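You operate a simulated robot arm through the tools that you are given. There is no shell and no other tool.

You are at the controls of a simulated robot arm. One attempt, no reset.

TASK
Set heat and air as the run card says and start the run.
Fine: switch on, black valve open; leave the red and blue knobs and the grey slide alone; the run starts last.

The check looks at the end state, three seconds after you hand in, the way a careful person would. Anything else that was tipped, shoved, dropped, spilled or broken makes it a failure.

THE ROBOT
A 6-joint arm with a two-finger gripper, fixed in place. Base frame: the origin is at the foot of the arm, x ahead of it, y to its left, z up. Units: m, rad, N and s.
Its first joint turns from -2.897 to 2.897 rad. Payload 2.45 kg.
The tool frame sits at the grasp point between the pads (the TCP): z along the fingers, y along the line on which they close. The tips reach 0.02 m beyond it. The gripper opens to 0.14 m. The gripper's body begins 0.168 m behind the TCP.
Orientation is told as [roll, pitch, yaw] about the base's x, y, z axes, in that order, counted from this pose: with the fingers straight down and closing along the base's y, the tool's x points along the base's -x, its y along +y and its z along -z.

THE INTERFACE
- The arm moves only by the tool arm_command. Its argument "moves" is text: rows parted by semicolons, each of 7 numbers parted by spaces: the shift along the tool's x, y, z in cm, then the turn, a rotation vector about the tool's x, y, z in rad, then the gripper command, from -1 (fully open) to 1 (shut), values between in proportion. In form: tx ty tz wx wy wz gripper; .... A call has 1 to 20 rows; each row shifts and turns the commanded pose from where the row before left it, along the tool's axes as they then stand. A row lasts 0.2 s, in which the tool goes at most 0.05 m and 0.15 rad; a call with a longer step from one row to the next is refused whole, and so is a gripper value outside its range. A pose out of reach is approached as far as the arm can. The call stops where the force on the tool passes 40 N (or 10 N more than at its start, if that is more) or the arm is blocked; 0.2 s more then pass. Each finger travels about 0.045 m/s and halts on what it meets, pressing with about 41 N; the grip force reading is that of the motor and also rises with nothing between the fingers. The clock runs only during rows and for 0.2 s after the last one: add rows that do not move to give the fingers time. It gives the time, the measured TCP pose, the force on the tool (base axes), the opening and the grip force at its end, in the units of the frame above (readings bear some noise), with the torque about the TCP (base axes, N m) and any sound that the robot's microphone picked up.
- Cameras (640 x 400 px; columns grow to the right, rows downward): "scene" is fixed at [0.3975, -0.5023, 1.5739]; the picture's right is [0.85, -0.52, 0.00], its down [-0.22, -0.35, -0.91] and it looks along [0.48, 0.78, -0.41] (base axes); focal length 346 px, centre (320, 200). "wrist" rides on the gripper at [0.078, 0.011, -0.209] in the tool frame; the picture's right is [-0.14, 0.99, 0.00], its down [-0.92, -0.13, -0.37] and it looks along [-0.36, -0.05, 0.93] (tool axes); focal length 280 px, centre (320, 200). There is no depth. A picture from a camera that has moved, and an enlarged one, comes with that camera's place and axes in the base frame and with its lens.
- camera(camera): a new picture of that camera. It takes no simulated time.
- close_up(camera, box): a new picture of the part [left, top, right, bottom] of that camera's present view, enlarged. It takes no simulated time.
- finish_job(): hands the job in; it is judged then, once.

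Nothing tells you positions but the pictures and the camera data. Unless the task says otherwise, let go and move clear before handing in.

The tools are called as a command line: name --argument value ..., lists and objects as JSON in quotes. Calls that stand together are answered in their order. arm_command: Moves the arm, as the interface text tells. Its arguments: {"type":"object","properties":{"moves":{"type":"string"}},"required":["moves"]} The other tools are called the same way: camera (camera) takes a picture; close_up (camera, box) takes an enlarged picture of a part of a camera's view; finish_job () hands the job in.

At the start:

```text
time_s: 0.0
ee_pos: [0.6798, 0.4547, 1.1412]
orientation: [0.001, 0.001, 0.001]
wrist_force: [0.5, 0.2, 0.1]
ft_torque: [-0.04, 0.0, 0.0]
gripper_width: 0.14
gripper_force: 0.0
```

scene: 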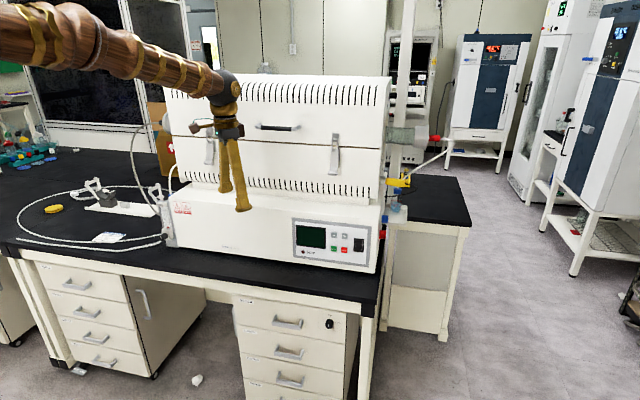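
wrist: 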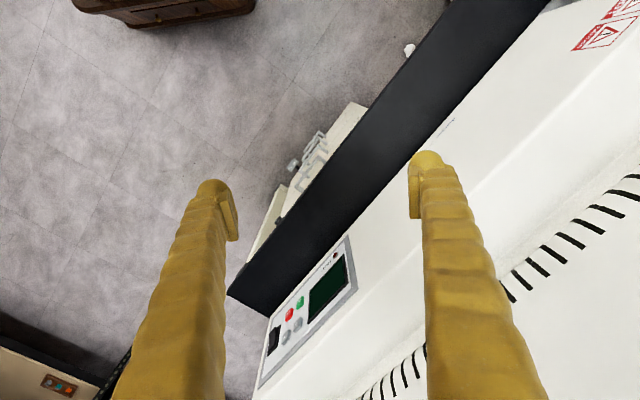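

I see a tube furnace on a bench with a control panel at its front right and valves at its right end. I'll look closer for the run card, panel and valves before moving.

close_up --camera "scene" --box '[280, 205, 400, 280]'

close_up --camera "scene" --box '[360, 110, 480, 230]'

close_up --camera "scene" --box '[30, 160, 200, 260]'

close_up --camera "wrist" --box '[230, 220, 390, 400]'

```text
5.33 times, centred on (340, 242) of scene
camera zoom: at [0.3975, -0.5023, 1.5739], right [0.85, -0.52, 0.0], down [-0.22, -0.35, -0.91], along [0.48, 0.78, -0.41], focal length 1848 px, centre (213, -27)
```

zoom: 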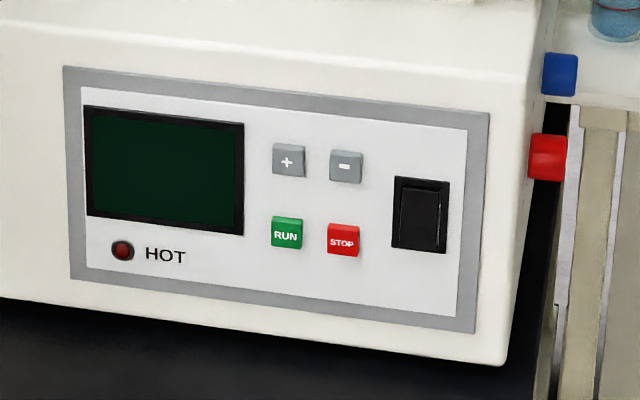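

```text
3.33 times, centred on (420, 170) of scene
camera zoom: at [0.3975, -0.5023, 1.5739], right [0.85, -0.52, 0.0], down [-0.22, -0.35, -0.91], along [0.48, 0.78, -0.41], focal length 1155 px, centre (-13, 300)
```

zoom: 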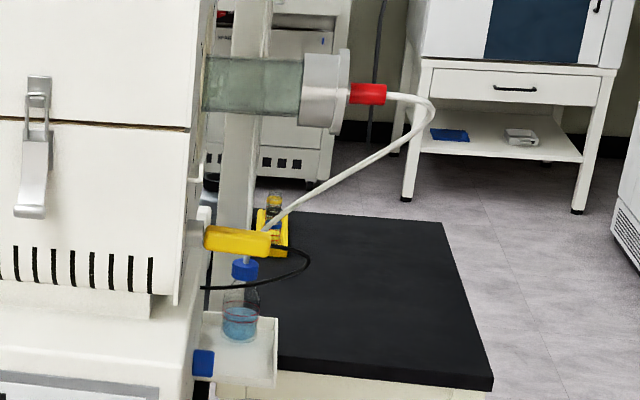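

```text
3.76 times, centred on (115, 210) of scene
camera zoom: at [0.3975, -0.5023, 1.5739], right [0.85, -0.52, 0.0], down [-0.22, -0.35, -0.91], along [0.48, 0.78, -0.41], focal length 1304 px, centre (1092, 162)
```

zoom: 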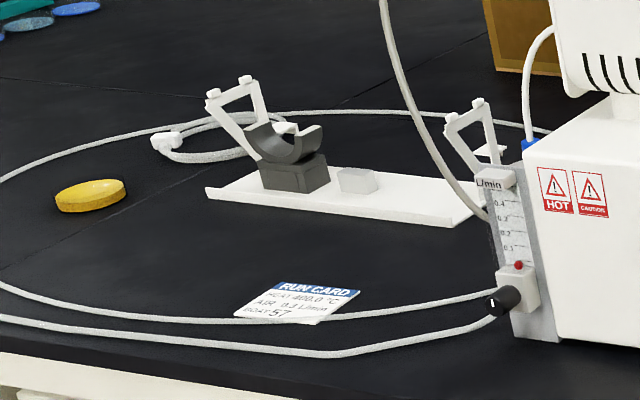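

```text
2.22 times, centred on (310, 310) of wrist
camera zoom: at [0.602, 0.4648, 1.3512], right [0.14, 0.99, 0.0], down [0.92, -0.13, 0.37], along [0.36, -0.05, -0.93], focal length 623 px, centre (342, -44)
```

zoom: 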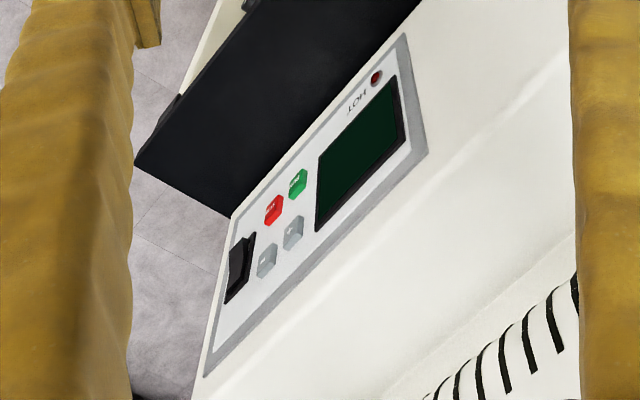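

The card lies on the bench at the left and the flow meter with its black valve is on the furnace's left end. I'll read both at maximum zoom.

close_up --camera "scene" --box '[88, 230, 128, 250]'

close_up --camera "scene" --box '[145, 195, 195, 255]'

close_up --camera "scene" --box '[360, 180, 400, 240]'

close_up --camera "scene" --box '[140, 60, 400, 270]'

```text
16.00 times, centred on (108, 240) of scene
camera zoom: at [0.3975, -0.5023, 1.5739], right [0.85, -0.52, 0.0], down [-0.22, -0.35, -0.91], along [0.48, 0.78, -0.41], focal length 5544 px, centre (3712, -440)
```

zoom: 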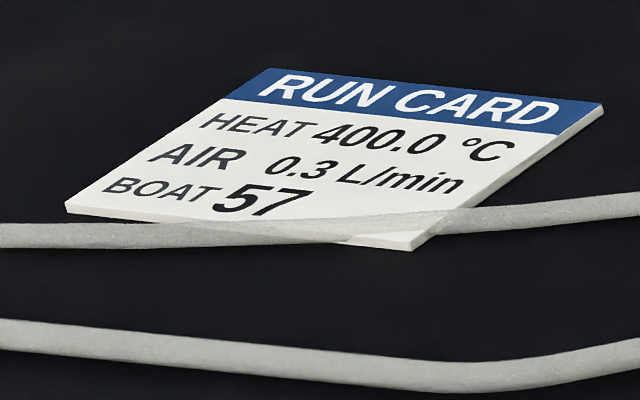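

```text
6.67 times, centred on (170, 225) of scene
camera zoom: at [0.3975, -0.5023, 1.5739], right [0.85, -0.52, 0.0], down [-0.22, -0.35, -0.91], along [0.48, 0.78, -0.41], focal length 2310 px, centre (1320, 33)
```

zoom: 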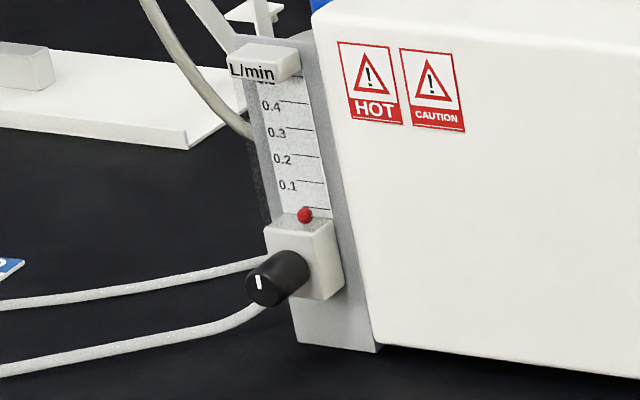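

```text
6.67 times, centred on (380, 210) of scene
camera zoom: at [0.3975, -0.5023, 1.5739], right [0.85, -0.52, 0.0], down [-0.22, -0.35, -0.91], along [0.48, 0.78, -0.41], focal length 2310 px, centre (-80, 133)
```

zoom: 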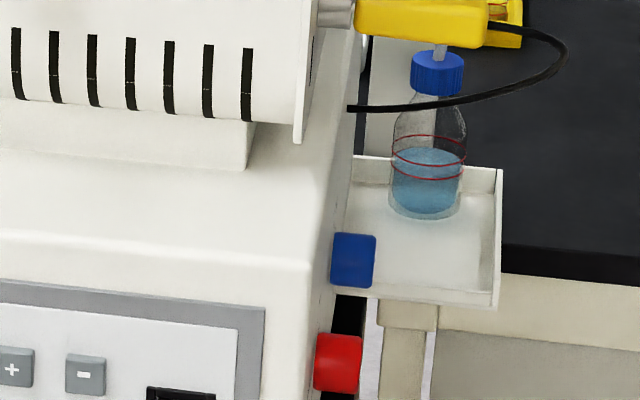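

```text
1.90 times, centred on (270, 165) of scene
camera zoom: at [0.3975, -0.5023, 1.5739], right [0.85, -0.52, 0.0], down [-0.22, -0.35, -0.91], along [0.48, 0.78, -0.41], focal length 660 px, centre (415, 267)
```

zoom: 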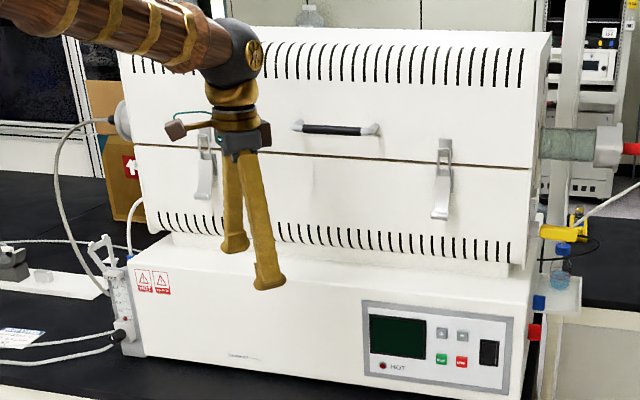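

The card reads 400.0 °C and 0.3 L/min. The panel is near (1.0, 0.36, 0.91), the furnace front is turned about 45° to the base, and the black valve is near (0.49, 0.85, 0.87). I'll back off and turn the tool toward the panel for a better view.

arm_command --moves "-0.6 -4.7 0 0 0 0 -1; -0.6 -4.7 0 0 0 0 -1; -0.6 -4.7 0 0 0 0 -1; -0.6 -4.7 0 0 0 0 -1; -0.6 -4.7 0 0 0 0 -1; -0.6 -4.7 0 0 0 0 -1; -0.6 -4.7 0 0 0 0 -1; 0 0 0 0 0 -0.131 -1; 0 0 0 0 0 -0.131 -1; 0 0 0 0 0 -0.131 -1; 0 0 0 0 0 -0.131 -1; 0 0 0 0 0 -0.131 -1; 0 0 0 0 0 -0.13 -1"

camera --camera "wrist"

camera --camera "scene"

```text
time_s: 2.8
ee_pos: [0.7225, 0.1237, 1.1416]
orientation: [0.0, 0.0, 0.787]
wrist_force: [0.0, -0.9, 0.1]
ft_torque: [0.01, -0.02, 0.01]
gripper_width: 0.1401
gripper_force: 0.1
```

```text
taken
camera wrist: at [0.6592, 0.0769, 1.3511], right [-0.6, 0.8, 0.0], down [0.74, 0.56, 0.37], along [0.29, 0.22, -0.93], focal length 280 px, centre (320, 200)
```

wrist: 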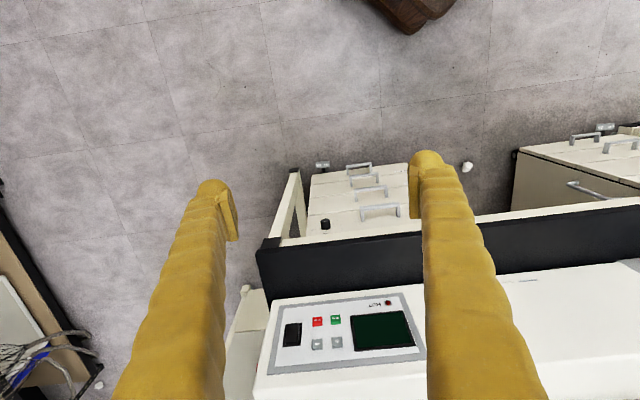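

```text
taken
```

scene: 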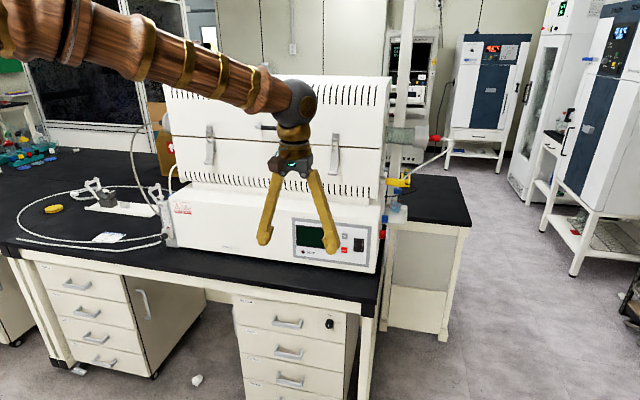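

The furnace front is square to the present yaw (about 0.787). I'll zoom in on the panel from here to fix the switch and button positions.

close_up --camera "wrist" --box '[250, 270, 442, 390]'

close_up --camera "scene" --box '[288, 205, 384, 275]'

```text
3.33 times, centred on (346, 330) of wrist
camera zoom: at [0.6592, 0.0769, 1.3511], right [-0.6, 0.8, 0.0], down [0.74, 0.56, 0.37], along [0.29, 0.22, -0.93], focal length 935 px, centre (233, -233)
```

zoom: 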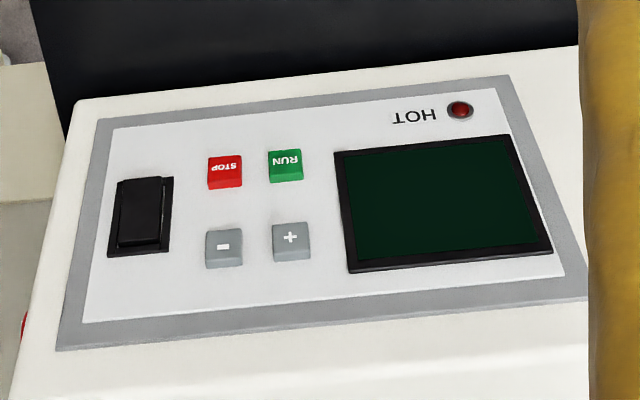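

```text
5.71 times, centred on (336, 240) of scene
camera zoom: at [0.3975, -0.5023, 1.5739], right [0.85, -0.52, 0.0], down [-0.22, -0.35, -0.91], along [0.48, 0.78, -0.41], focal length 1980 px, centre (229, -29)
```

zoom: 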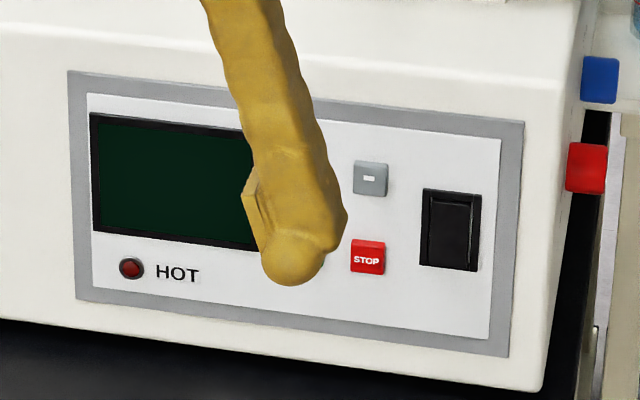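

Working coordinates (r along the panel, n into it): plane n≈0.96; + (r 0.441, z 0.962), − (0.479, 0.962), RUN (0.441, 0.907), STOP (0.479, 0.907), switch (0.529, 0.935). I'll tilt the tool to horizontal, facing the panel, with the fingers shut.

arm_command --moves "0 0 0 0 -0.1428 0 1; 0 0 0 0 -0.1428 0 1; 0 0 0 0 -0.1428 0 1; 0 0 0 0 -0.1428 0 1; 0 0 0 0 -0.1428 0 1; 0 0 0 0 -0.1428 0 1; 0 0 0 0 -0.1428 0 1; 0 0 0 0 -0.1428 0 1; 0 0 0 0 -0.1428 0 1; 0 0 0 0 -0.1428 0 1; 0 0 0 0 -0.1428 0 1; 0 0 0 0 0 0 1"

camera --camera "wrist"

camera --camera "scene"

```text
time_s: 5.4
ee_pos: [0.7216, 0.1242, 1.1415]
orientation: [-2.643, -1.568, -2.856]
wrist_force: [0.5, 0.4, 0.5]
ft_torque: [-0.01, -0.02, -0.02]
gripper_width: 0.0
gripper_force: 29.4
```

```text
taken
camera wrist: at [0.5671, -0.0151, 1.0642], right [-0.7, 0.7, 0.14], down [-0.17, -0.35, 0.92], along [0.69, 0.62, 0.37], focal length 280 px, centre (320, 200)
```

wrist: 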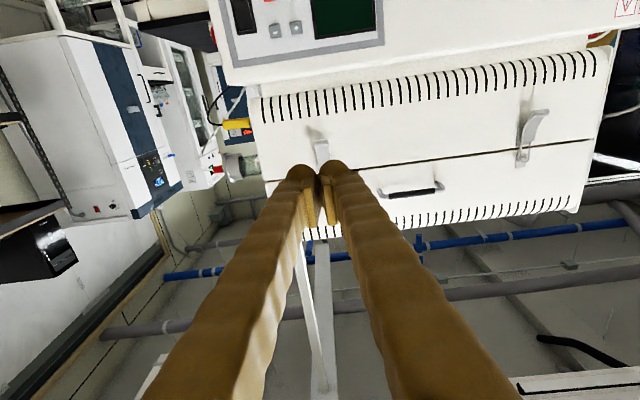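

```text
taken
```

scene: 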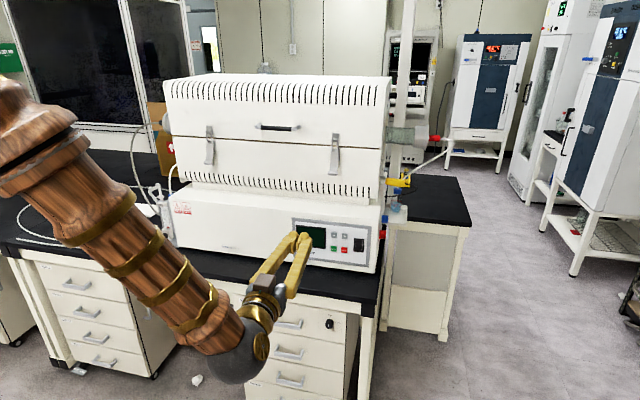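

The tool is now horizontal, with x down, y toward panel-left and z into the panel. I'll lower it in front of the panel to look at the rocker.

arm_command --moves "4.2 -1.5 1.8 0 0 0 1; 4.2 -1.5 1.8 0 0 0 1; 4.2 -1.5 1.8 0 0 0 1; 4.2 -1.5 1.8 0 0 0 1; 4.2 -1.5 1.8 0 0 0 1"

camera --camera "wrist"

camera --camera "scene"

```text
time_s: 6.6
ee_pos: [0.8383, 0.1357, 0.9318]
orientation: [-1.214, -1.569, 1.998]
wrist_force: [0.6, -0.2, 0.5]
ft_torque: [0.0, 0.01, 0.02]
gripper_width: 0.0001
gripper_force: 29.1
```

```text
taken
camera wrist: at [0.6842, -0.0037, 0.8537], right [-0.7, 0.7, 0.14], down [-0.17, -0.35, 0.92], along [0.69, 0.62, 0.36], focal length 280 px, centre (320, 200)
```

wrist: 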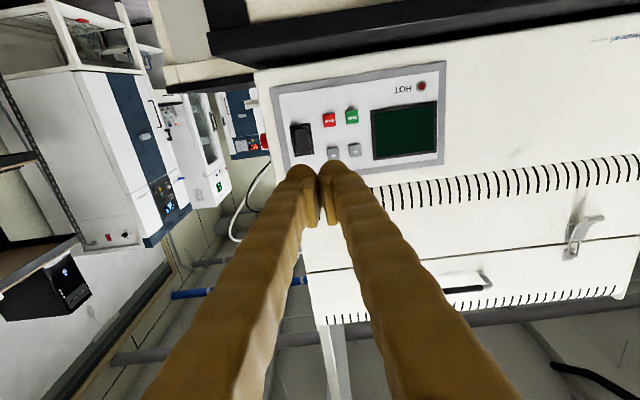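

```text
taken
```

scene: 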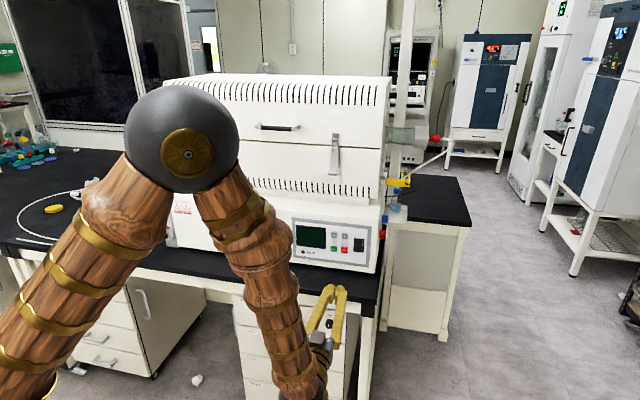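

Elbow is up and clear of the furnace. I'll zoom in on the rocker.

close_up --camera "wrist" --box '[280, 95, 376, 165]'

close_up --camera "scene" --box '[324, 225, 380, 265]'

```text
5.71 times, centred on (328, 130) of wrist
camera zoom: at [0.6842, -0.0037, 0.8537], right [-0.7, 0.7, 0.14], down [-0.17, -0.35, 0.92], along [0.69, 0.62, 0.36], focal length 1602 px, centre (274, 600)
```

zoom: 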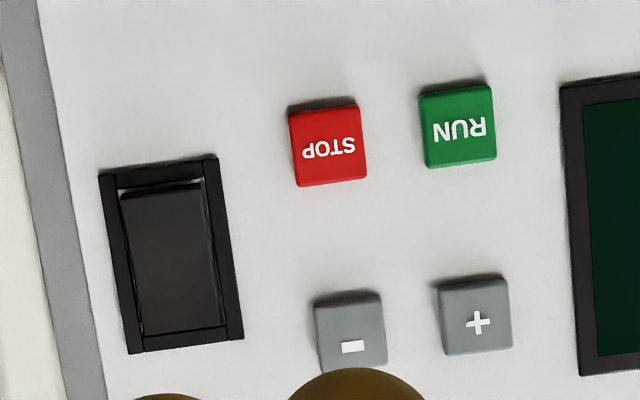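

```text
10.00 times, centred on (352, 245) of scene
camera zoom: at [0.3975, -0.5023, 1.5739], right [0.85, -0.52, 0.0], down [-0.22, -0.35, -0.91], along [0.48, 0.78, -0.41], focal length 3465 px, centre (0, -250)
```

zoom: 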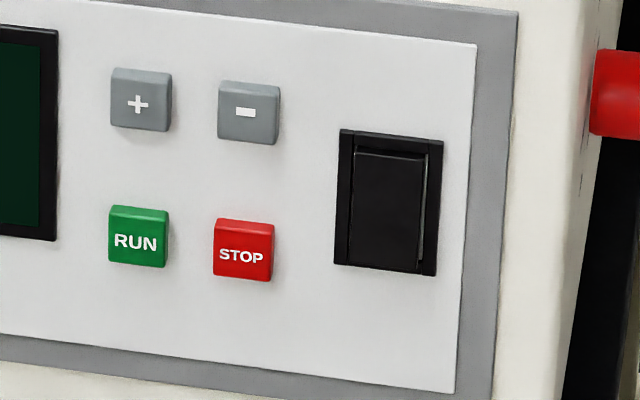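

The rocker's lower end stands proud, so it looks like the top is pressed (off). I'll tilt the tool about 20° down so that the upper edge of the fingertips leads, and come up close to the lower half of the rocker.

arm_command --moves "0 0 0 0 0.1167 0 1; 0 0 0 0 0.1167 0 1; 0 0 0 0 0.1166 0 1; -0.886 -0.62 3.87 0 0 0 1; -0.886 -0.62 3.87 0 0 0 1; -0.886 -0.62 3.87 0 0 0 1; -0.886 -0.62 3.87 0 0 0 1; -0.886 -0.62 3.87 0 0 0 1; 0 0 0 0 0 0 1"

camera --camera "wrist"

close_up --camera "scene" --box '[280, 190, 408, 270]'

```text
time_s: 8.6
ee_pos: [0.9988, 0.2528, 0.9059]
orientation: [0.0, -1.22, 0.785]
wrist_force: [0.5, -0.1, -0.4]
ft_torque: [-0.03, 0.04, -0.02]
gripper_width: 0.0
gripper_force: 29.3
```

```text
taken
camera wrist: at [0.8341, 0.1031, 0.9049], right [-0.67, 0.73, 0.13], down [0.07, -0.11, 0.99], along [0.74, 0.67, 0.02], focal length 280 px, centre (320, 200)
```

wrist: 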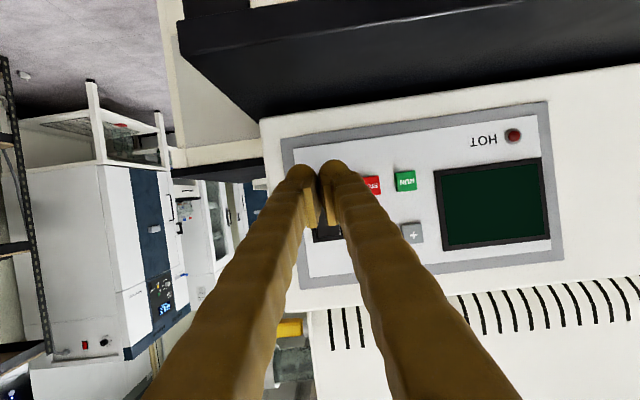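

```text
5.00 times, centred on (344, 230) of scene
camera zoom: at [0.3975, -0.5023, 1.5739], right [0.85, -0.52, 0.0], down [-0.22, -0.35, -0.91], along [0.48, 0.78, -0.41], focal length 1733 px, centre (200, 50)
```

zoom: 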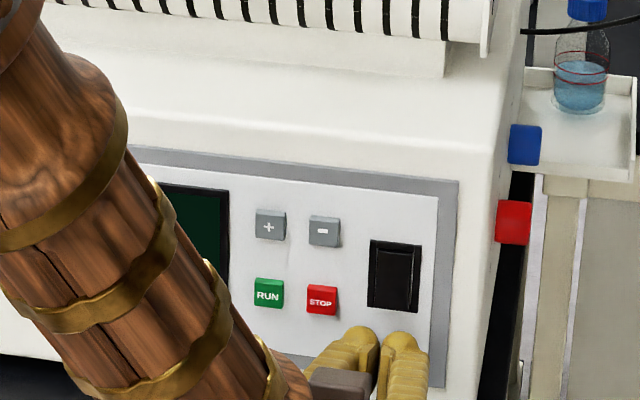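

Fingertips line up with the rocker's lower half, about 4 cm short. I'll advance gently and let the force stop guard it.

arm_command --moves "-0.343 0 0.939 0 0 0 1; -0.343 0 0.939 0 0 0 1; -0.343 0 0.939 0 0 0 1; -0.137 0 0.376 0 0 0 1; -0.137 0 0.376 0 0 0 1; -0.137 0 0.376 0 0 0 1; -0.137 0 0.376 0 0 0 1"

close_up --camera "scene" --box '[280, 190, 408, 270]'

camera --camera "wrist"

```text
time_s: 10.2
ee_pos: [1.0336, 0.2857, 0.9062]
orientation: [-0.001, -1.221, 0.785]
wrist_force: [0.8, 0.6, 1.1]
ft_torque: [0.01, 0.01, 0.01]
gripper_width: 0.0
gripper_force: 28.9
```

```text
5.00 times, centred on (344, 230) of scene
camera zoom: at [0.3975, -0.5023, 1.5739], right [0.85, -0.52, 0.0], down [-0.22, -0.35, -0.91], along [0.48, 0.78, -0.41], focal length 1733 px, centre (200, 50)
```

zoom: 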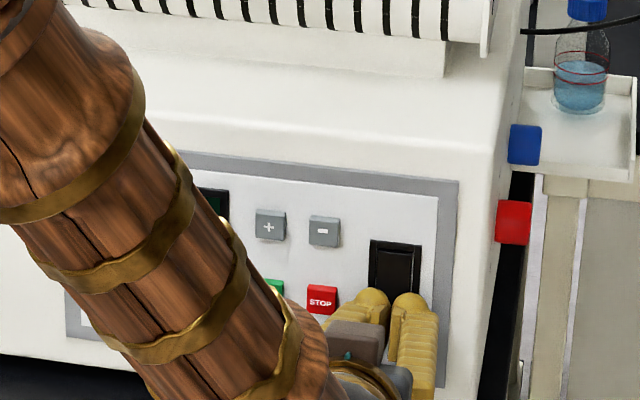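

```text
taken
camera wrist: at [0.8675, 0.1351, 0.9064], right [-0.67, 0.73, 0.13], down [0.07, -0.11, 0.99], along [0.74, 0.67, 0.02], focal length 280 px, centre (320, 200)
```

wrist: 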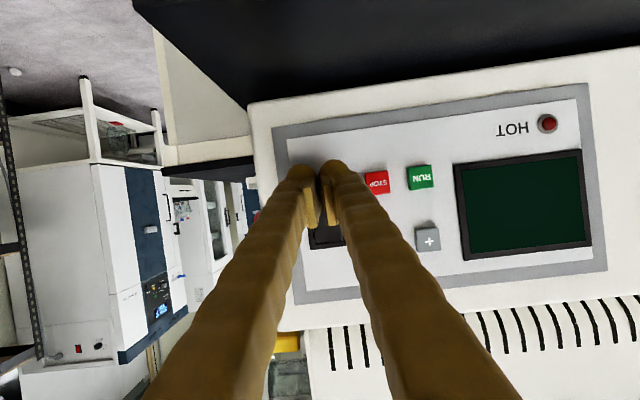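

No contact yet. I'll continue in small steps.

arm_command --moves "-0.103 0 0.282 0 0 0 1; -0.103 0 0.282 0 0 0 1; -0.103 0 0.282 0 0 0 1; -0.103 0 0.282 0 0 0 1"

close_up --camera "scene" --box '[310, 205, 390, 255]'

close_up --camera "wrist" --box '[260, 120, 420, 270]'

```text
time_s: 10.9
ee_pos: [1.0363, 0.2887, 0.9077]
orientation: [0.002, -1.218, 0.783]
wrist_force: [-6.8, -5.2, 0.5]
ft_torque: [0.06, -0.05, 0.06]
gripper_width: 0.0059
gripper_force: 29.2
stopped in row 3: the force on the tool passed its limit at 50 N (the readings are from after the stop); the commanded pose is now the measured one
```

```text
8.00 times, centred on (350, 230) of scene
camera zoom: at [0.3975, -0.5023, 1.5739], right [0.85, -0.52, 0.0], down [-0.22, -0.35, -0.91], along [0.48, 0.78, -0.41], focal length 2772 px, centre (80, -40)
```

zoom: 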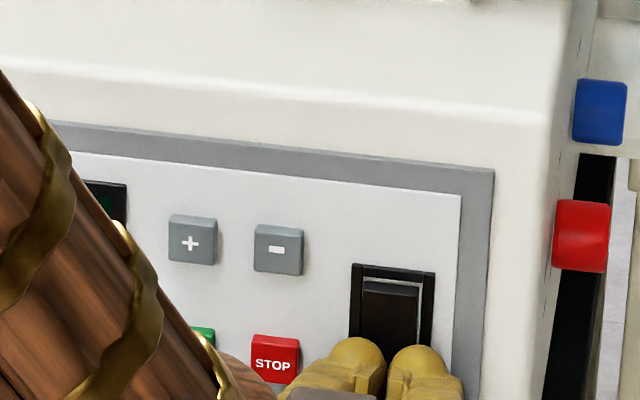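

```text
2.67 times, centred on (340, 195) of wrist
camera zoom: at [0.8708, 0.1383, 0.9057], right [-0.67, 0.73, 0.13], down [0.07, -0.11, 0.99], along [0.74, 0.67, 0.02], focal length 748 px, centre (267, 213)
```

zoom: 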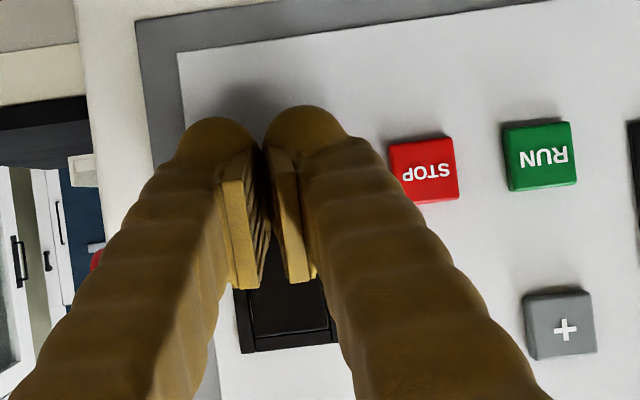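

The rocker tipped: its top now stands proud. I'll back off and check the display.

arm_command --moves "0.343 0 -0.939 0 0 0 1; 0.686 0 -1.878 0 0 0 1; 1.03 0 -2.82 0 0 0 1; 1.03 0 -2.82 0 0 0 1; 1.03 0 -2.82 0 0 0 1; 0 0 0 0 0 0 1"

close_up --camera "scene" --box '[280, 200, 400, 275]'

close_up --camera "wrist" --box '[260, 80, 560, 270]'

```text
time_s: 12.3
ee_pos: [0.9513, 0.2035, 0.907]
orientation: [0.003, -1.218, 0.784]
wrist_force: [-0.5, 0.1, -0.2]
ft_torque: [0.0, 0.02, 0.01]
gripper_width: 0.0001
gripper_force: 29.1
```

```text
5.33 times, centred on (340, 238) of scene
camera zoom: at [0.3975, -0.5023, 1.5739], right [0.85, -0.52, 0.0], down [-0.22, -0.35, -0.91], along [0.48, 0.78, -0.41], focal length 1848 px, centre (213, 0)
```

zoom: 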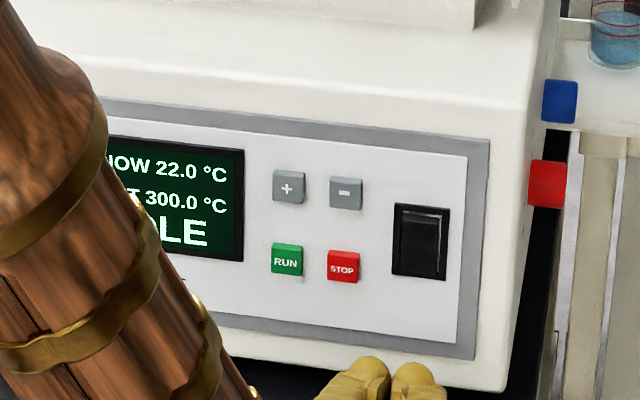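

```text
2.11 times, centred on (410, 175) of wrist
camera zoom: at [0.7863, 0.0534, 0.9066], right [-0.67, 0.73, 0.13], down [0.07, -0.11, 0.99], along [0.74, 0.67, 0.02], focal length 590 px, centre (130, 253)
```

zoom: 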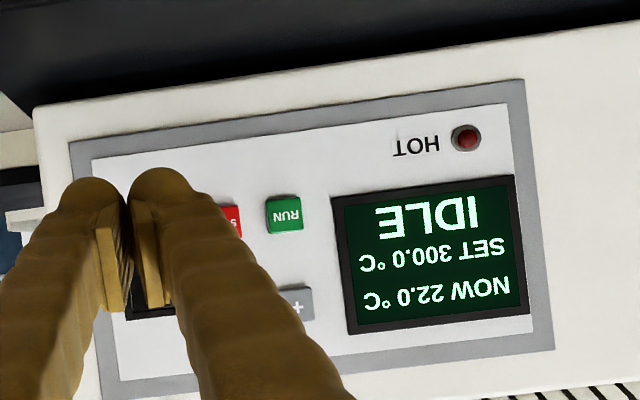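

The furnace is on: NOW 22.0, SET 300.0, IDLE. For the buttons I'll use the leading edge of a single finger, so I'll tilt more, turn the tool 90° about its axis and move in front of "+".

arm_command --moves "-1.44 2.97 -0.53 0 0 0 1; -1.44 2.97 -0.53 0 0 0 1; -1.44 2.97 -0.53 0 0 0 1; 0 0 0 0 0.147 0 1; 0 0 0 0 0 0.1428 1; 0 0 0 0 0 0.1428 1; 0 0 0 0 0 0.1428 1; 0 0 0 0 0 0.1428 1; 0 0 0 0 0 0.1428 1; 0 0 0 0 0 0.1428 1; 0 0 0 0 0 0.1428 1; 0 0 0 0 0 0.1428 1; 0 0 0 0 0 0.1428 1; 0 0 0 0 0 0.1428 1; 0 0 0 0 0 0.1428 1; 0 0 0 0 0 0 1"

camera --camera "scene"

camera --camera "wrist"

```text
time_s: 15.7
ee_pos: [0.8894, 0.2669, 0.953]
orientation: [1.071, 0.002, -0.787]
wrist_force: [0.3, 0.3, -0.2]
ft_torque: [-0.01, -0.02, 0.01]
gripper_width: 0.0001
gripper_force: 29.3
```

```text
taken
```

scene: 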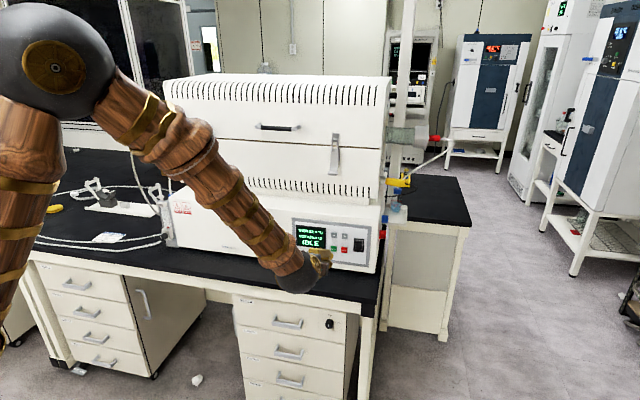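

```text
taken
camera wrist: at [0.7071, 0.1965, 1.063], right [0.43, 0.24, 0.87], down [0.38, -0.92, 0.06], along [0.82, 0.3, -0.49], focal length 280 px, centre (320, 200)
```

wrist: 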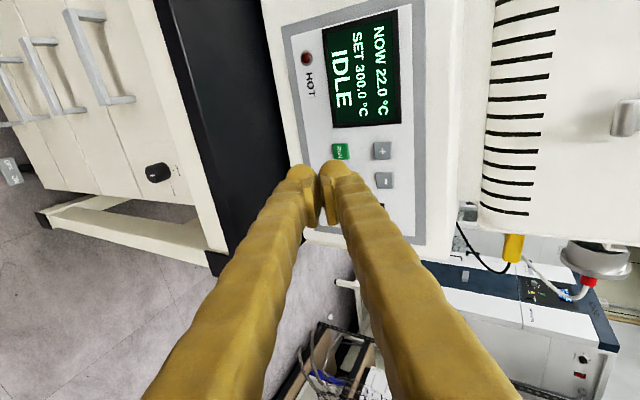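

Display readable from both cameras. I'll approach to about 2 cm off "+" and check alignment.

arm_command --moves "0 1.055 1.931 0 0 0 1; 0 1.055 1.931 0 0 0 1; 0 1.055 1.931 0 0 0 1; 0 1.055 1.931 0 0 0 1; 0 0 0 0 0 0 1"

close_up --camera "scene" --box '[280, 200, 400, 275]'

camera --camera "wrist"

```text
time_s: 16.9
ee_pos: [0.9526, 0.3276, 0.9523]
orientation: [1.071, -0.001, -0.786]
wrist_force: [0.1, 0.1, 0.4]
ft_torque: [0.02, 0.03, -0.02]
gripper_width: 0.0001
gripper_force: 29.5
```

```text
5.33 times, centred on (340, 238) of scene
camera zoom: at [0.3975, -0.5023, 1.5739], right [0.85, -0.52, 0.0], down [-0.22, -0.35, -0.91], along [0.48, 0.78, -0.41], focal length 1848 px, centre (213, 0)
```

zoom: 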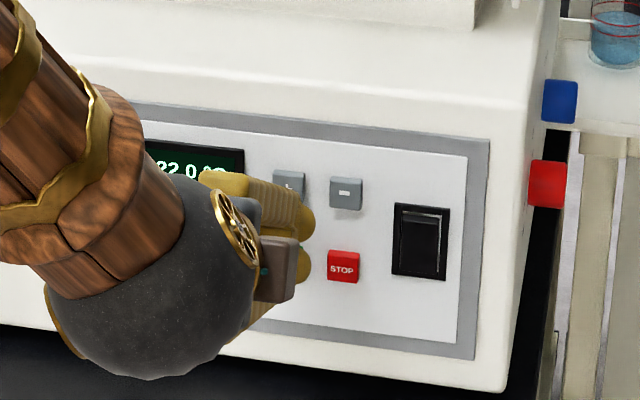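

```text
taken
camera wrist: at [0.7705, 0.2579, 1.0626], right [0.43, 0.24, 0.87], down [0.38, -0.92, 0.06], along [0.82, 0.3, -0.49], focal length 280 px, centre (320, 200)
```

wrist: 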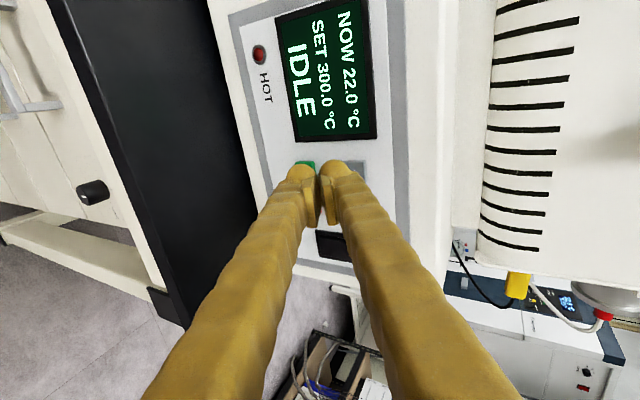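

Alignment matches predictions. I'll press slowly.

arm_command --moves "0 0.24 0.439 0 0 0 1; 0 0.24 0.439 0 0 0 1; 0 0.24 0.439 0 0 0 1; 0 0.096 0.176 0 0 0 1; 0 0.096 0.176 0 0 0 1"

close_up --camera "wrist" --box '[220, 0, 440, 220]'

```text
time_s: 18.1
ee_pos: [0.9646, 0.3423, 0.9529]
orientation: [1.072, 0.002, -0.787]
wrist_force: [-0.5, 0.1, -0.1]
ft_torque: [0.01, 0.0, 0.02]
gripper_width: 0.0
gripper_force: 29.4
```

```text
1.82 times, centred on (330, 110) of wrist
camera zoom: at [0.7831, 0.2715, 1.0626], right [0.43, 0.24, 0.87], down [0.38, -0.92, 0.06], along [0.82, 0.3, -0.49], focal length 510 px, centre (302, 364)
```

zoom: 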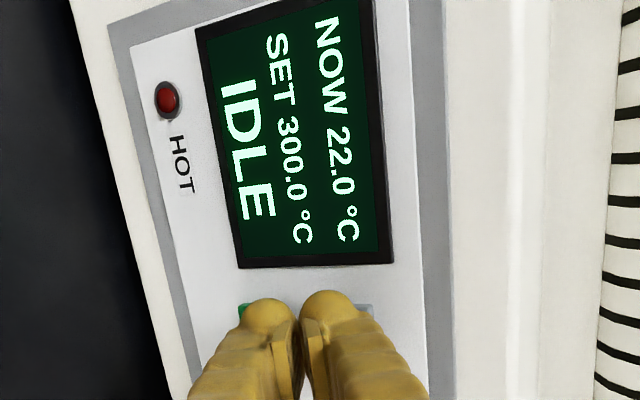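

arm_command --moves "0 0.096 0.176 0 0 0 1; 0 0.096 0.176 0 0 0 1; 0 0.096 0.176 0 0 0 1"

close_up --camera "wrist" --box '[220, 0, 440, 220]'

```text
time_s: 18.9
ee_pos: [0.9682, 0.347, 0.9526]
orientation: [1.072, -0.001, -0.785]
wrist_force: [-0.1, 0.3, -0.6]
ft_torque: [-0.02, -0.02, 0.01]
gripper_width: 0.0
gripper_force: 29.4
```

```text
1.82 times, centred on (330, 110) of wrist
camera zoom: at [0.7871, 0.2762, 1.0636], right [0.43, 0.24, 0.87], down [0.38, -0.92, 0.06], along [0.82, 0.3, -0.49], focal length 510 px, centre (302, 364)
```

zoom: 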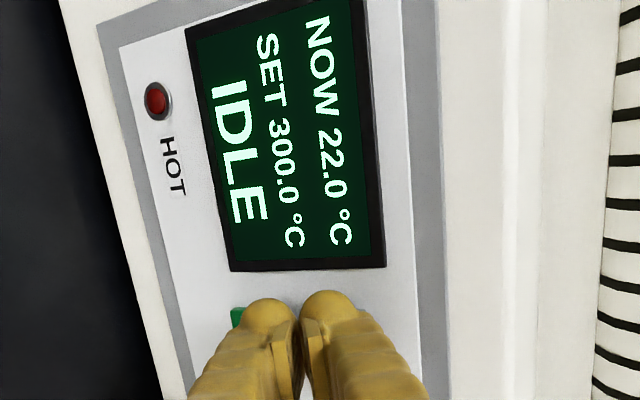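

arm_command --moves "0 0.072 0.132 0 0 0 1; 0 0.072 0.132 0 0 0 1; 0 0.072 0.132 0 0 0 1"

close_up --camera "wrist" --box '[220, 0, 440, 220]'

```text
time_s: 19.7
ee_pos: [0.971, 0.3503, 0.953]
orientation: [1.072, 0.0, -0.786]
wrist_force: [0.1, 0.3, 0.3]
ft_torque: [-0.01, 0.02, 0.0]
gripper_width: 0.0
gripper_force: 29.9
```

```text
1.82 times, centred on (330, 110) of wrist
camera zoom: at [0.79, 0.2794, 1.0634], right [0.43, 0.24, 0.87], down [0.38, -0.92, 0.06], along [0.82, 0.3, -0.49], focal length 510 px, centre (302, 364)
```

zoom: 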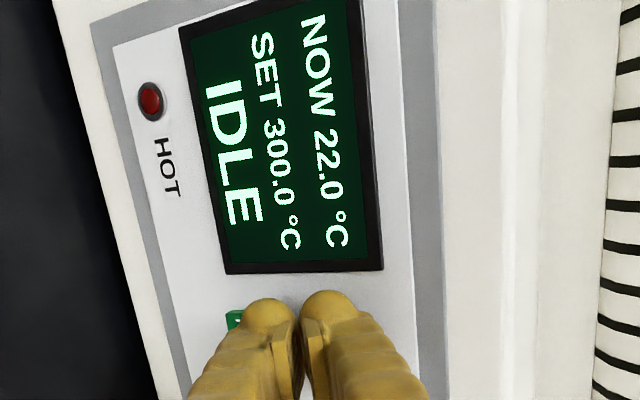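

arm_command --moves "0 0.072 0.132 0 0 0 1; 0 0.072 0.132 0 0 0 1; 0 0.072 0.132 0 0 0 1"

close_up --camera "wrist" --box '[220, 0, 440, 220]'

close_up --camera "scene" --box '[280, 200, 400, 275]'

```text
time_s: 20.5
ee_pos: [0.9745, 0.3534, 0.9529]
orientation: [1.072, 0.002, -0.786]
wrist_force: [-0.8, -1.0, -0.2]
ft_torque: [-0.02, 0.04, -0.02]
gripper_width: 0.0
gripper_force: 29.3
heard: click
```

```text
1.82 times, centred on (330, 110) of wrist
camera zoom: at [0.7932, 0.2822, 1.063], right [0.43, 0.24, 0.87], down [0.38, -0.92, 0.06], along [0.82, 0.3, -0.49], focal length 510 px, centre (302, 364)
```

zoom: 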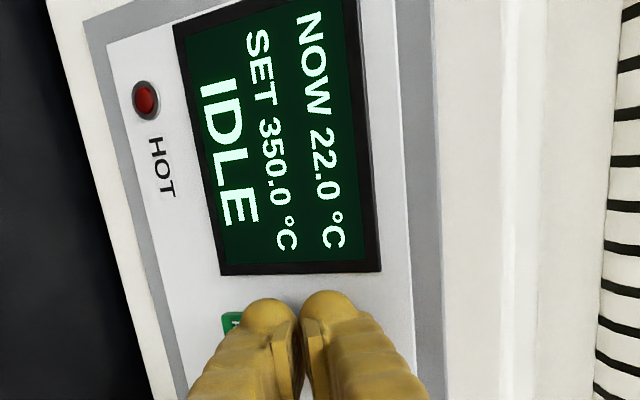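

```text
5.33 times, centred on (340, 238) of scene
camera zoom: at [0.3975, -0.5023, 1.5739], right [0.85, -0.52, 0.0], down [-0.22, -0.35, -0.91], along [0.48, 0.78, -0.41], focal length 1848 px, centre (213, 0)
```

zoom: 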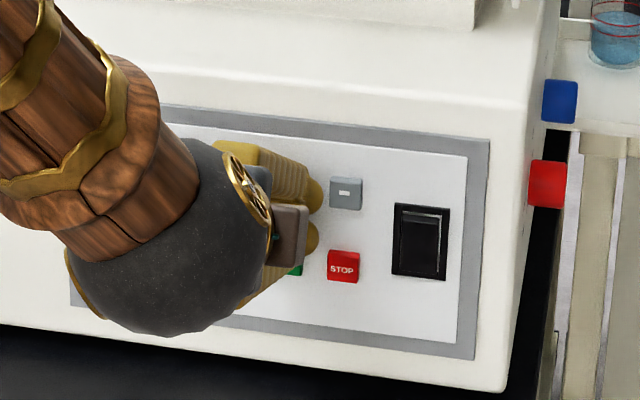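

One click: SET 350.0, so 50° per press. I'll back off 1.5 cm and press once more.

arm_command --moves "0 -0.36 -0.658 0 0 0 1; 0 -0.36 -0.658 0 0 0 1; 0 0 0 0 0 0 1; 0 0.24 0.439 0 0 0 1; 0 0.24 0.439 0 0 0 1; 0 0.12 0.2194 0 0 0 1; 0 0.072 0.132 0 0 0 1; 0 0.048 0.087 0 0 0 1"

close_up --camera "wrist" --box '[220, 0, 440, 220]'

```text
time_s: 22.3
ee_pos: [0.9743, 0.3517, 0.9536]
orientation: [1.071, 0.001, -0.785]
wrist_force: [-2.1, -0.3, 0.0]
ft_torque: [0.01, -0.01, 0.0]
gripper_width: 0.0
gripper_force: 29.8
heard: click
```

```text
1.82 times, centred on (330, 110) of wrist
camera zoom: at [0.7929, 0.2823, 1.0631], right [0.43, 0.24, 0.87], down [0.38, -0.92, 0.06], along [0.82, 0.3, -0.49], focal length 510 px, centre (302, 364)
```

zoom: 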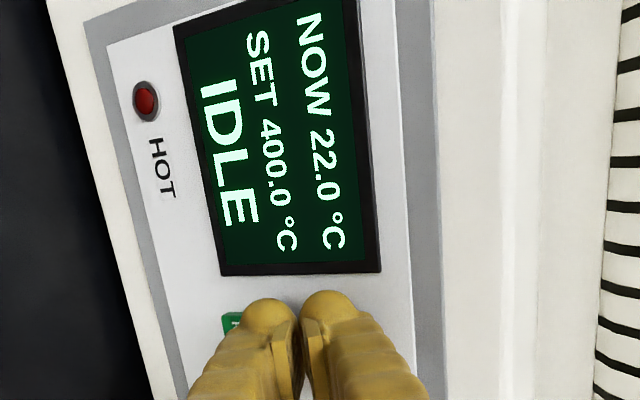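

SET is 400.0. Now I'll retreat and travel along the furnace front to the flow meter at the left end to look at the black valve.

arm_command --moves "0 -2.013 -3.686 0 0 0 1; 0 -2.013 -3.686 0 0 0 1; 0 -2.013 -3.686 0 0 0 1; 0 -2.013 -3.686 0 0 0 1; 0 -2.013 -3.686 0 0 0 1; 4.5 0.29 -0.16 0 0 0 1; 4.5 0.29 -0.16 0 0 0 1; 4.5 0.29 -0.16 0 0 0 1; 4.5 0.29 -0.16 0 0 0 1; 4.5 0.29 -0.16 0 0 0 1; 4.5 0.29 -0.16 0 0 0 1; 4.5 0.29 -0.16 0 0 0 1; 4.5 0.29 -0.16 0 0 0 1; 4.5 0.29 -0.16 0 0 0 1; 4.5 0.29 -0.16 0 0 0 1; 4.5 0.29 -0.16 0 0 0 1; 4.5 0.29 -0.16 0 0 0 1; 4.5 0.29 -0.16 0 0 0 1; 4.5 0.29 -0.16 0 0 0 1; 4.5 0.29 -0.16 0 0 0 1"

camera --camera "scene"

camera --camera "wrist"

```text
time_s: 26.5
ee_pos: [0.4987, 0.5181, 1.0748]
orientation: [1.048, 0.048, -0.698]
wrist_force: [-0.1, -0.2, -0.2]
ft_torque: [-0.04, -0.01, 0.0]
gripper_width: 0.0
gripper_force: 29.6
out of reach, approached as far as the arm can: row 13, 14, 15, 16, 17, 18, 19, 20
```

```text
taken
```

scene: 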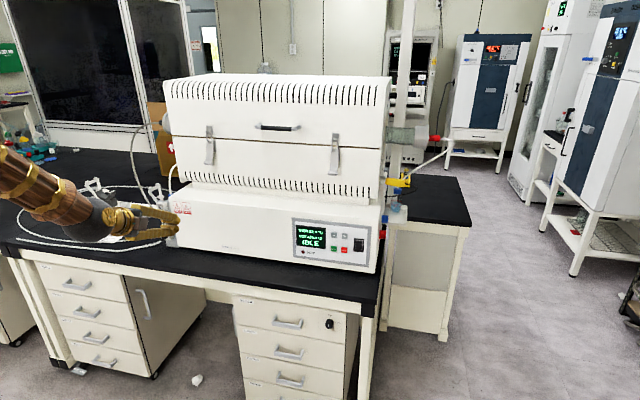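

```text
taken
camera wrist: at [0.3287, 0.4301, 1.1924], right [0.46, 0.26, 0.85], down [0.46, -0.89, 0.03], along [0.76, 0.38, -0.52], focal length 280 px, centre (320, 200)
```

wrist: 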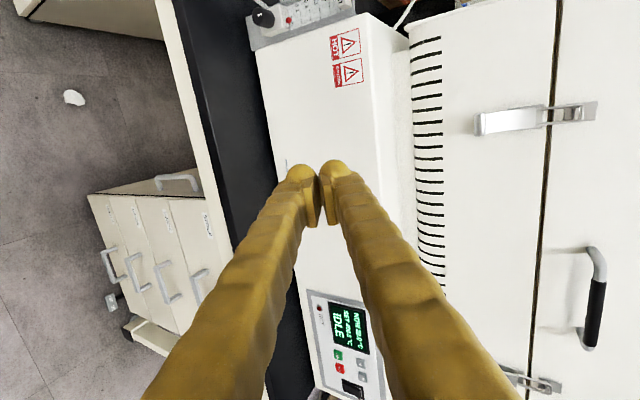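

The arm ran out of reach in this wrist roll. I'll roll the tool back (x down), which is needed for gripping the knob anyway, and see where it settles.

arm_command --moves "0 0 0 0 0 -0.1428 1; 0 0 0 0 0 -0.1428 1; 0 0 0 0 0 -0.1428 1; 0 0 0 0 0 -0.1428 1; 0 0 0 0 0 -0.1428 1; 0 0 0 0 0 -0.1428 1; 0 0 0 0 0 -0.1428 1; 0 0 0 0 0 -0.1428 1; 0 0 0 0 0 -0.1428 1; 0 0 0 0 0 -0.1428 1; 0 0 0 0 0 -0.1428 1; 0 0 0 0 0 0 1"

camera --camera "scene"

camera --camera "wrist"

```text
time_s: 29.1
ee_pos: [0.4978, 0.5172, 1.075]
orientation: [0.098, -1.047, 0.789]
wrist_force: [0.9, -0.2, 0.1]
ft_torque: [0.02, -0.01, 0.02]
gripper_width: 0.0
gripper_force: 28.9
```

```text
taken
```

scene: 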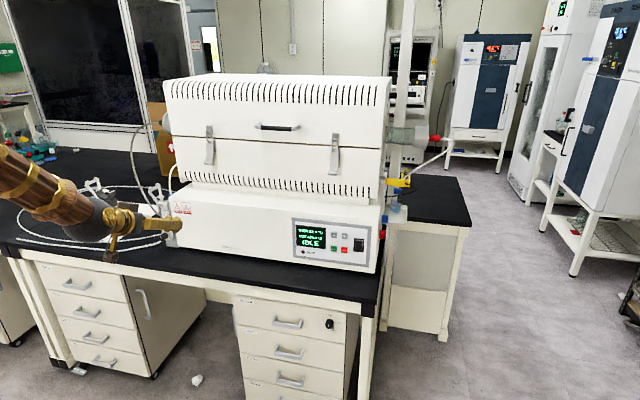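

```text
taken
camera wrist: at [0.3496, 0.3546, 1.1122], right [-0.71, 0.68, 0.17], down [0.22, -0.01, 0.97], along [0.67, 0.73, -0.15], focal length 280 px, centre (320, 200)
```

wrist: 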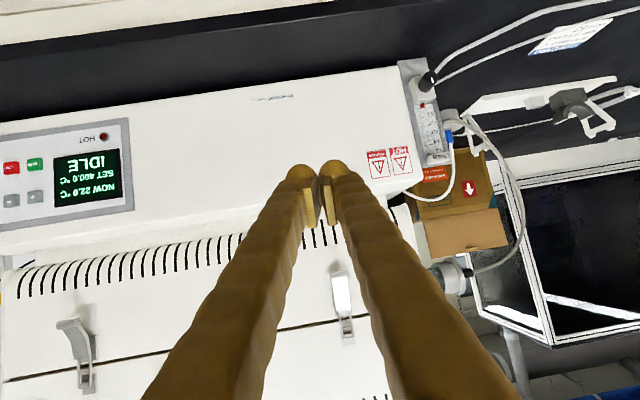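

The flow meter with its black knob is now visible at the upper right of the wrist view. I'll zoom in.

close_up --camera "wrist" --box '[380, 45, 476, 175]'

close_up --camera "scene" --box '[130, 190, 194, 250]'

```text
3.08 times, centred on (428, 110) of wrist
camera zoom: at [0.3496, 0.3546, 1.1122], right [-0.71, 0.68, 0.17], down [0.22, -0.01, 0.97], along [0.67, 0.73, -0.15], focal length 863 px, centre (-12, 477)
```

zoom: 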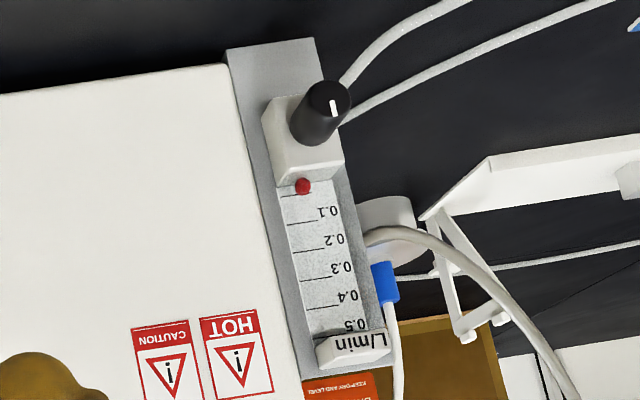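

```text
6.67 times, centred on (162, 220) of scene
camera zoom: at [0.3975, -0.5023, 1.5739], right [0.85, -0.52, 0.0], down [-0.22, -0.35, -0.91], along [0.48, 0.78, -0.41], focal length 2310 px, centre (1373, 67)
```

zoom: 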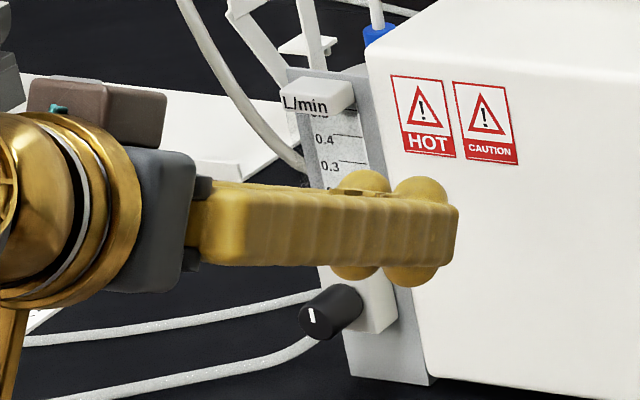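

From both views the knob face centre is near r −0.238, n 0.925, z 0.877, with its axis straight out of the furnace front, Ø≈29 mm and ≈25 mm long. I'll level the tool and move in front of it with the gripper part open.

arm_command --moves "0 0 0 0.098 0 0 0; 0 0 0 0 -0.131 0 0; 0 0 0 0 -0.131 0 0; 0 0 0 0 -0.131 0 0; 0 0 0 0 -0.131 0 0; 1.25 3.75 1.5 0 0 0 0; 1.25 3.75 1.5 0 0 0 0; 1.25 3.75 1.5 0 0 0 0; 1.25 3.75 1.5 0 0 0 0; 1.25 3.75 1.5 0 0 0 0; 1.25 3.75 1.5 0 0 0 0; 0 0 0 0 0 0 0"

camera --camera "scene"

camera --camera "wrist"

```text
time_s: 31.7
ee_pos: [0.5816, 0.5785, 1.056]
orientation: [1.475, -1.517, -0.511]
wrist_force: [0.2, 1.3, 0.6]
ft_torque: [-0.03, 0.0, 0.03]
gripper_width: 0.07
gripper_force: 0.2
out of reach, approached as far as the arm can: row 1, 2, 3, 4, 5, 6, 7, 8, 9, 10, 11
```

```text
taken
```

scene: 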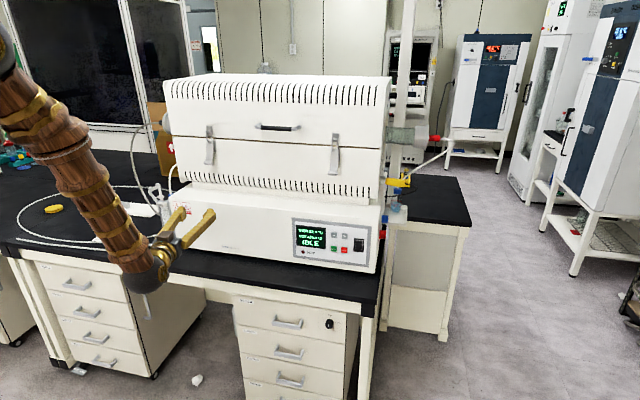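

```text
taken
camera wrist: at [0.4509, 0.4155, 0.9799], right [-0.81, 0.56, 0.19], down [-0.06, -0.4, 0.91], along [0.59, 0.72, 0.36], focal length 280 px, centre (320, 200)
```

wrist: 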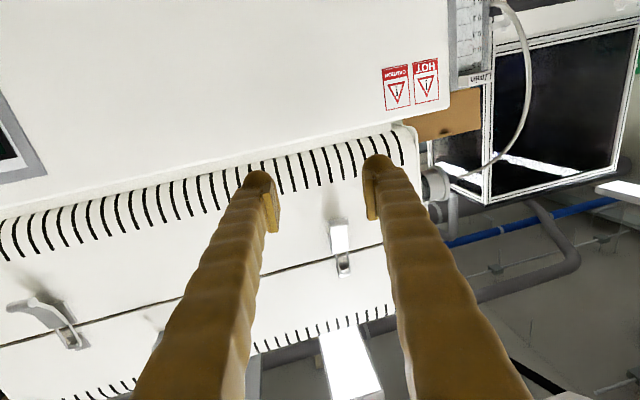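

The arm is blocked by a wrist-joint limit: the current wrist configuration can't bring the tool into the arm plane. I'll undo the tilt, return to tool-down near the r=0 plane, then tilt up in-plane so the wrist takes the other configuration.

arm_command --moves "-2 -1 -3 0 0 0 0; -2 -1 -3 0 0 0 0; -2 -1 -3 0 0 0 0; -2 -1 -3 0 0 0 0; 0 0 0 0 0 0 0; 0 0 0 0 0.1428 0 0; 0 0 0 0 0.1428 0 0; 0 0 0 0 0.1428 0 0; 0 0 0 0 0.1428 0 0; 0 0 0 0 0.1428 0 0; 0 0 0 0 0.1428 0 0; 0 0 0 0 0.1428 0 0; 0 0 0 0 0.1428 0 0; 0 0 0 0 0.1428 0 0; 0 0 0 0 0.1428 0 0; 0 0 0 0 0.1428 0 0; 0 0 0 0 0 0 0"

camera --camera "scene"

```text
time_s: 35.3
ee_pos: [0.5794, 0.4696, 1.1477]
orientation: [0.051, 0.004, 0.926]
wrist_force: [-0.2, -0.5, 0.2]
ft_torque: [0.01, 0.02, -0.01]
gripper_width: 0.0698
gripper_force: 0.0
out of reach, approached as far as the arm can: row 1, 2, 3, 4
```

```text
taken
```

scene: 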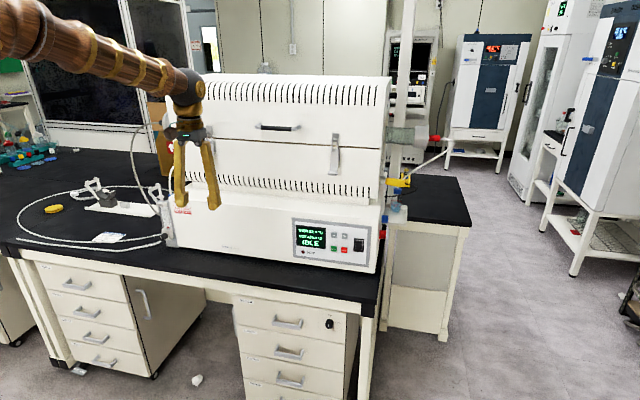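

Back to tool-down with the normal wrist configuration. I'll level it, set yaw to 0.787 and centre on the r=0 plane.

arm_command --moves "0 0 0 0.051 0 0 0; 0 0 0 0 -0.004 0.139 0; 4 2.62 0 0 0 0 0; 4 2.62 0 0 0 0 0; 4 2.62 0 0 0 0 0; 0 0 0 0 0 0 0"

```text
time_s: 36.7
ee_pos: [0.4374, 0.4393, 1.1467]
orientation: [0.001, -0.004, 0.785]
wrist_force: [-0.6, 0.1, -0.3]
ft_torque: [-0.04, 0.0, 0.0]
gripper_width: 0.0702
gripper_force: 0.0
```

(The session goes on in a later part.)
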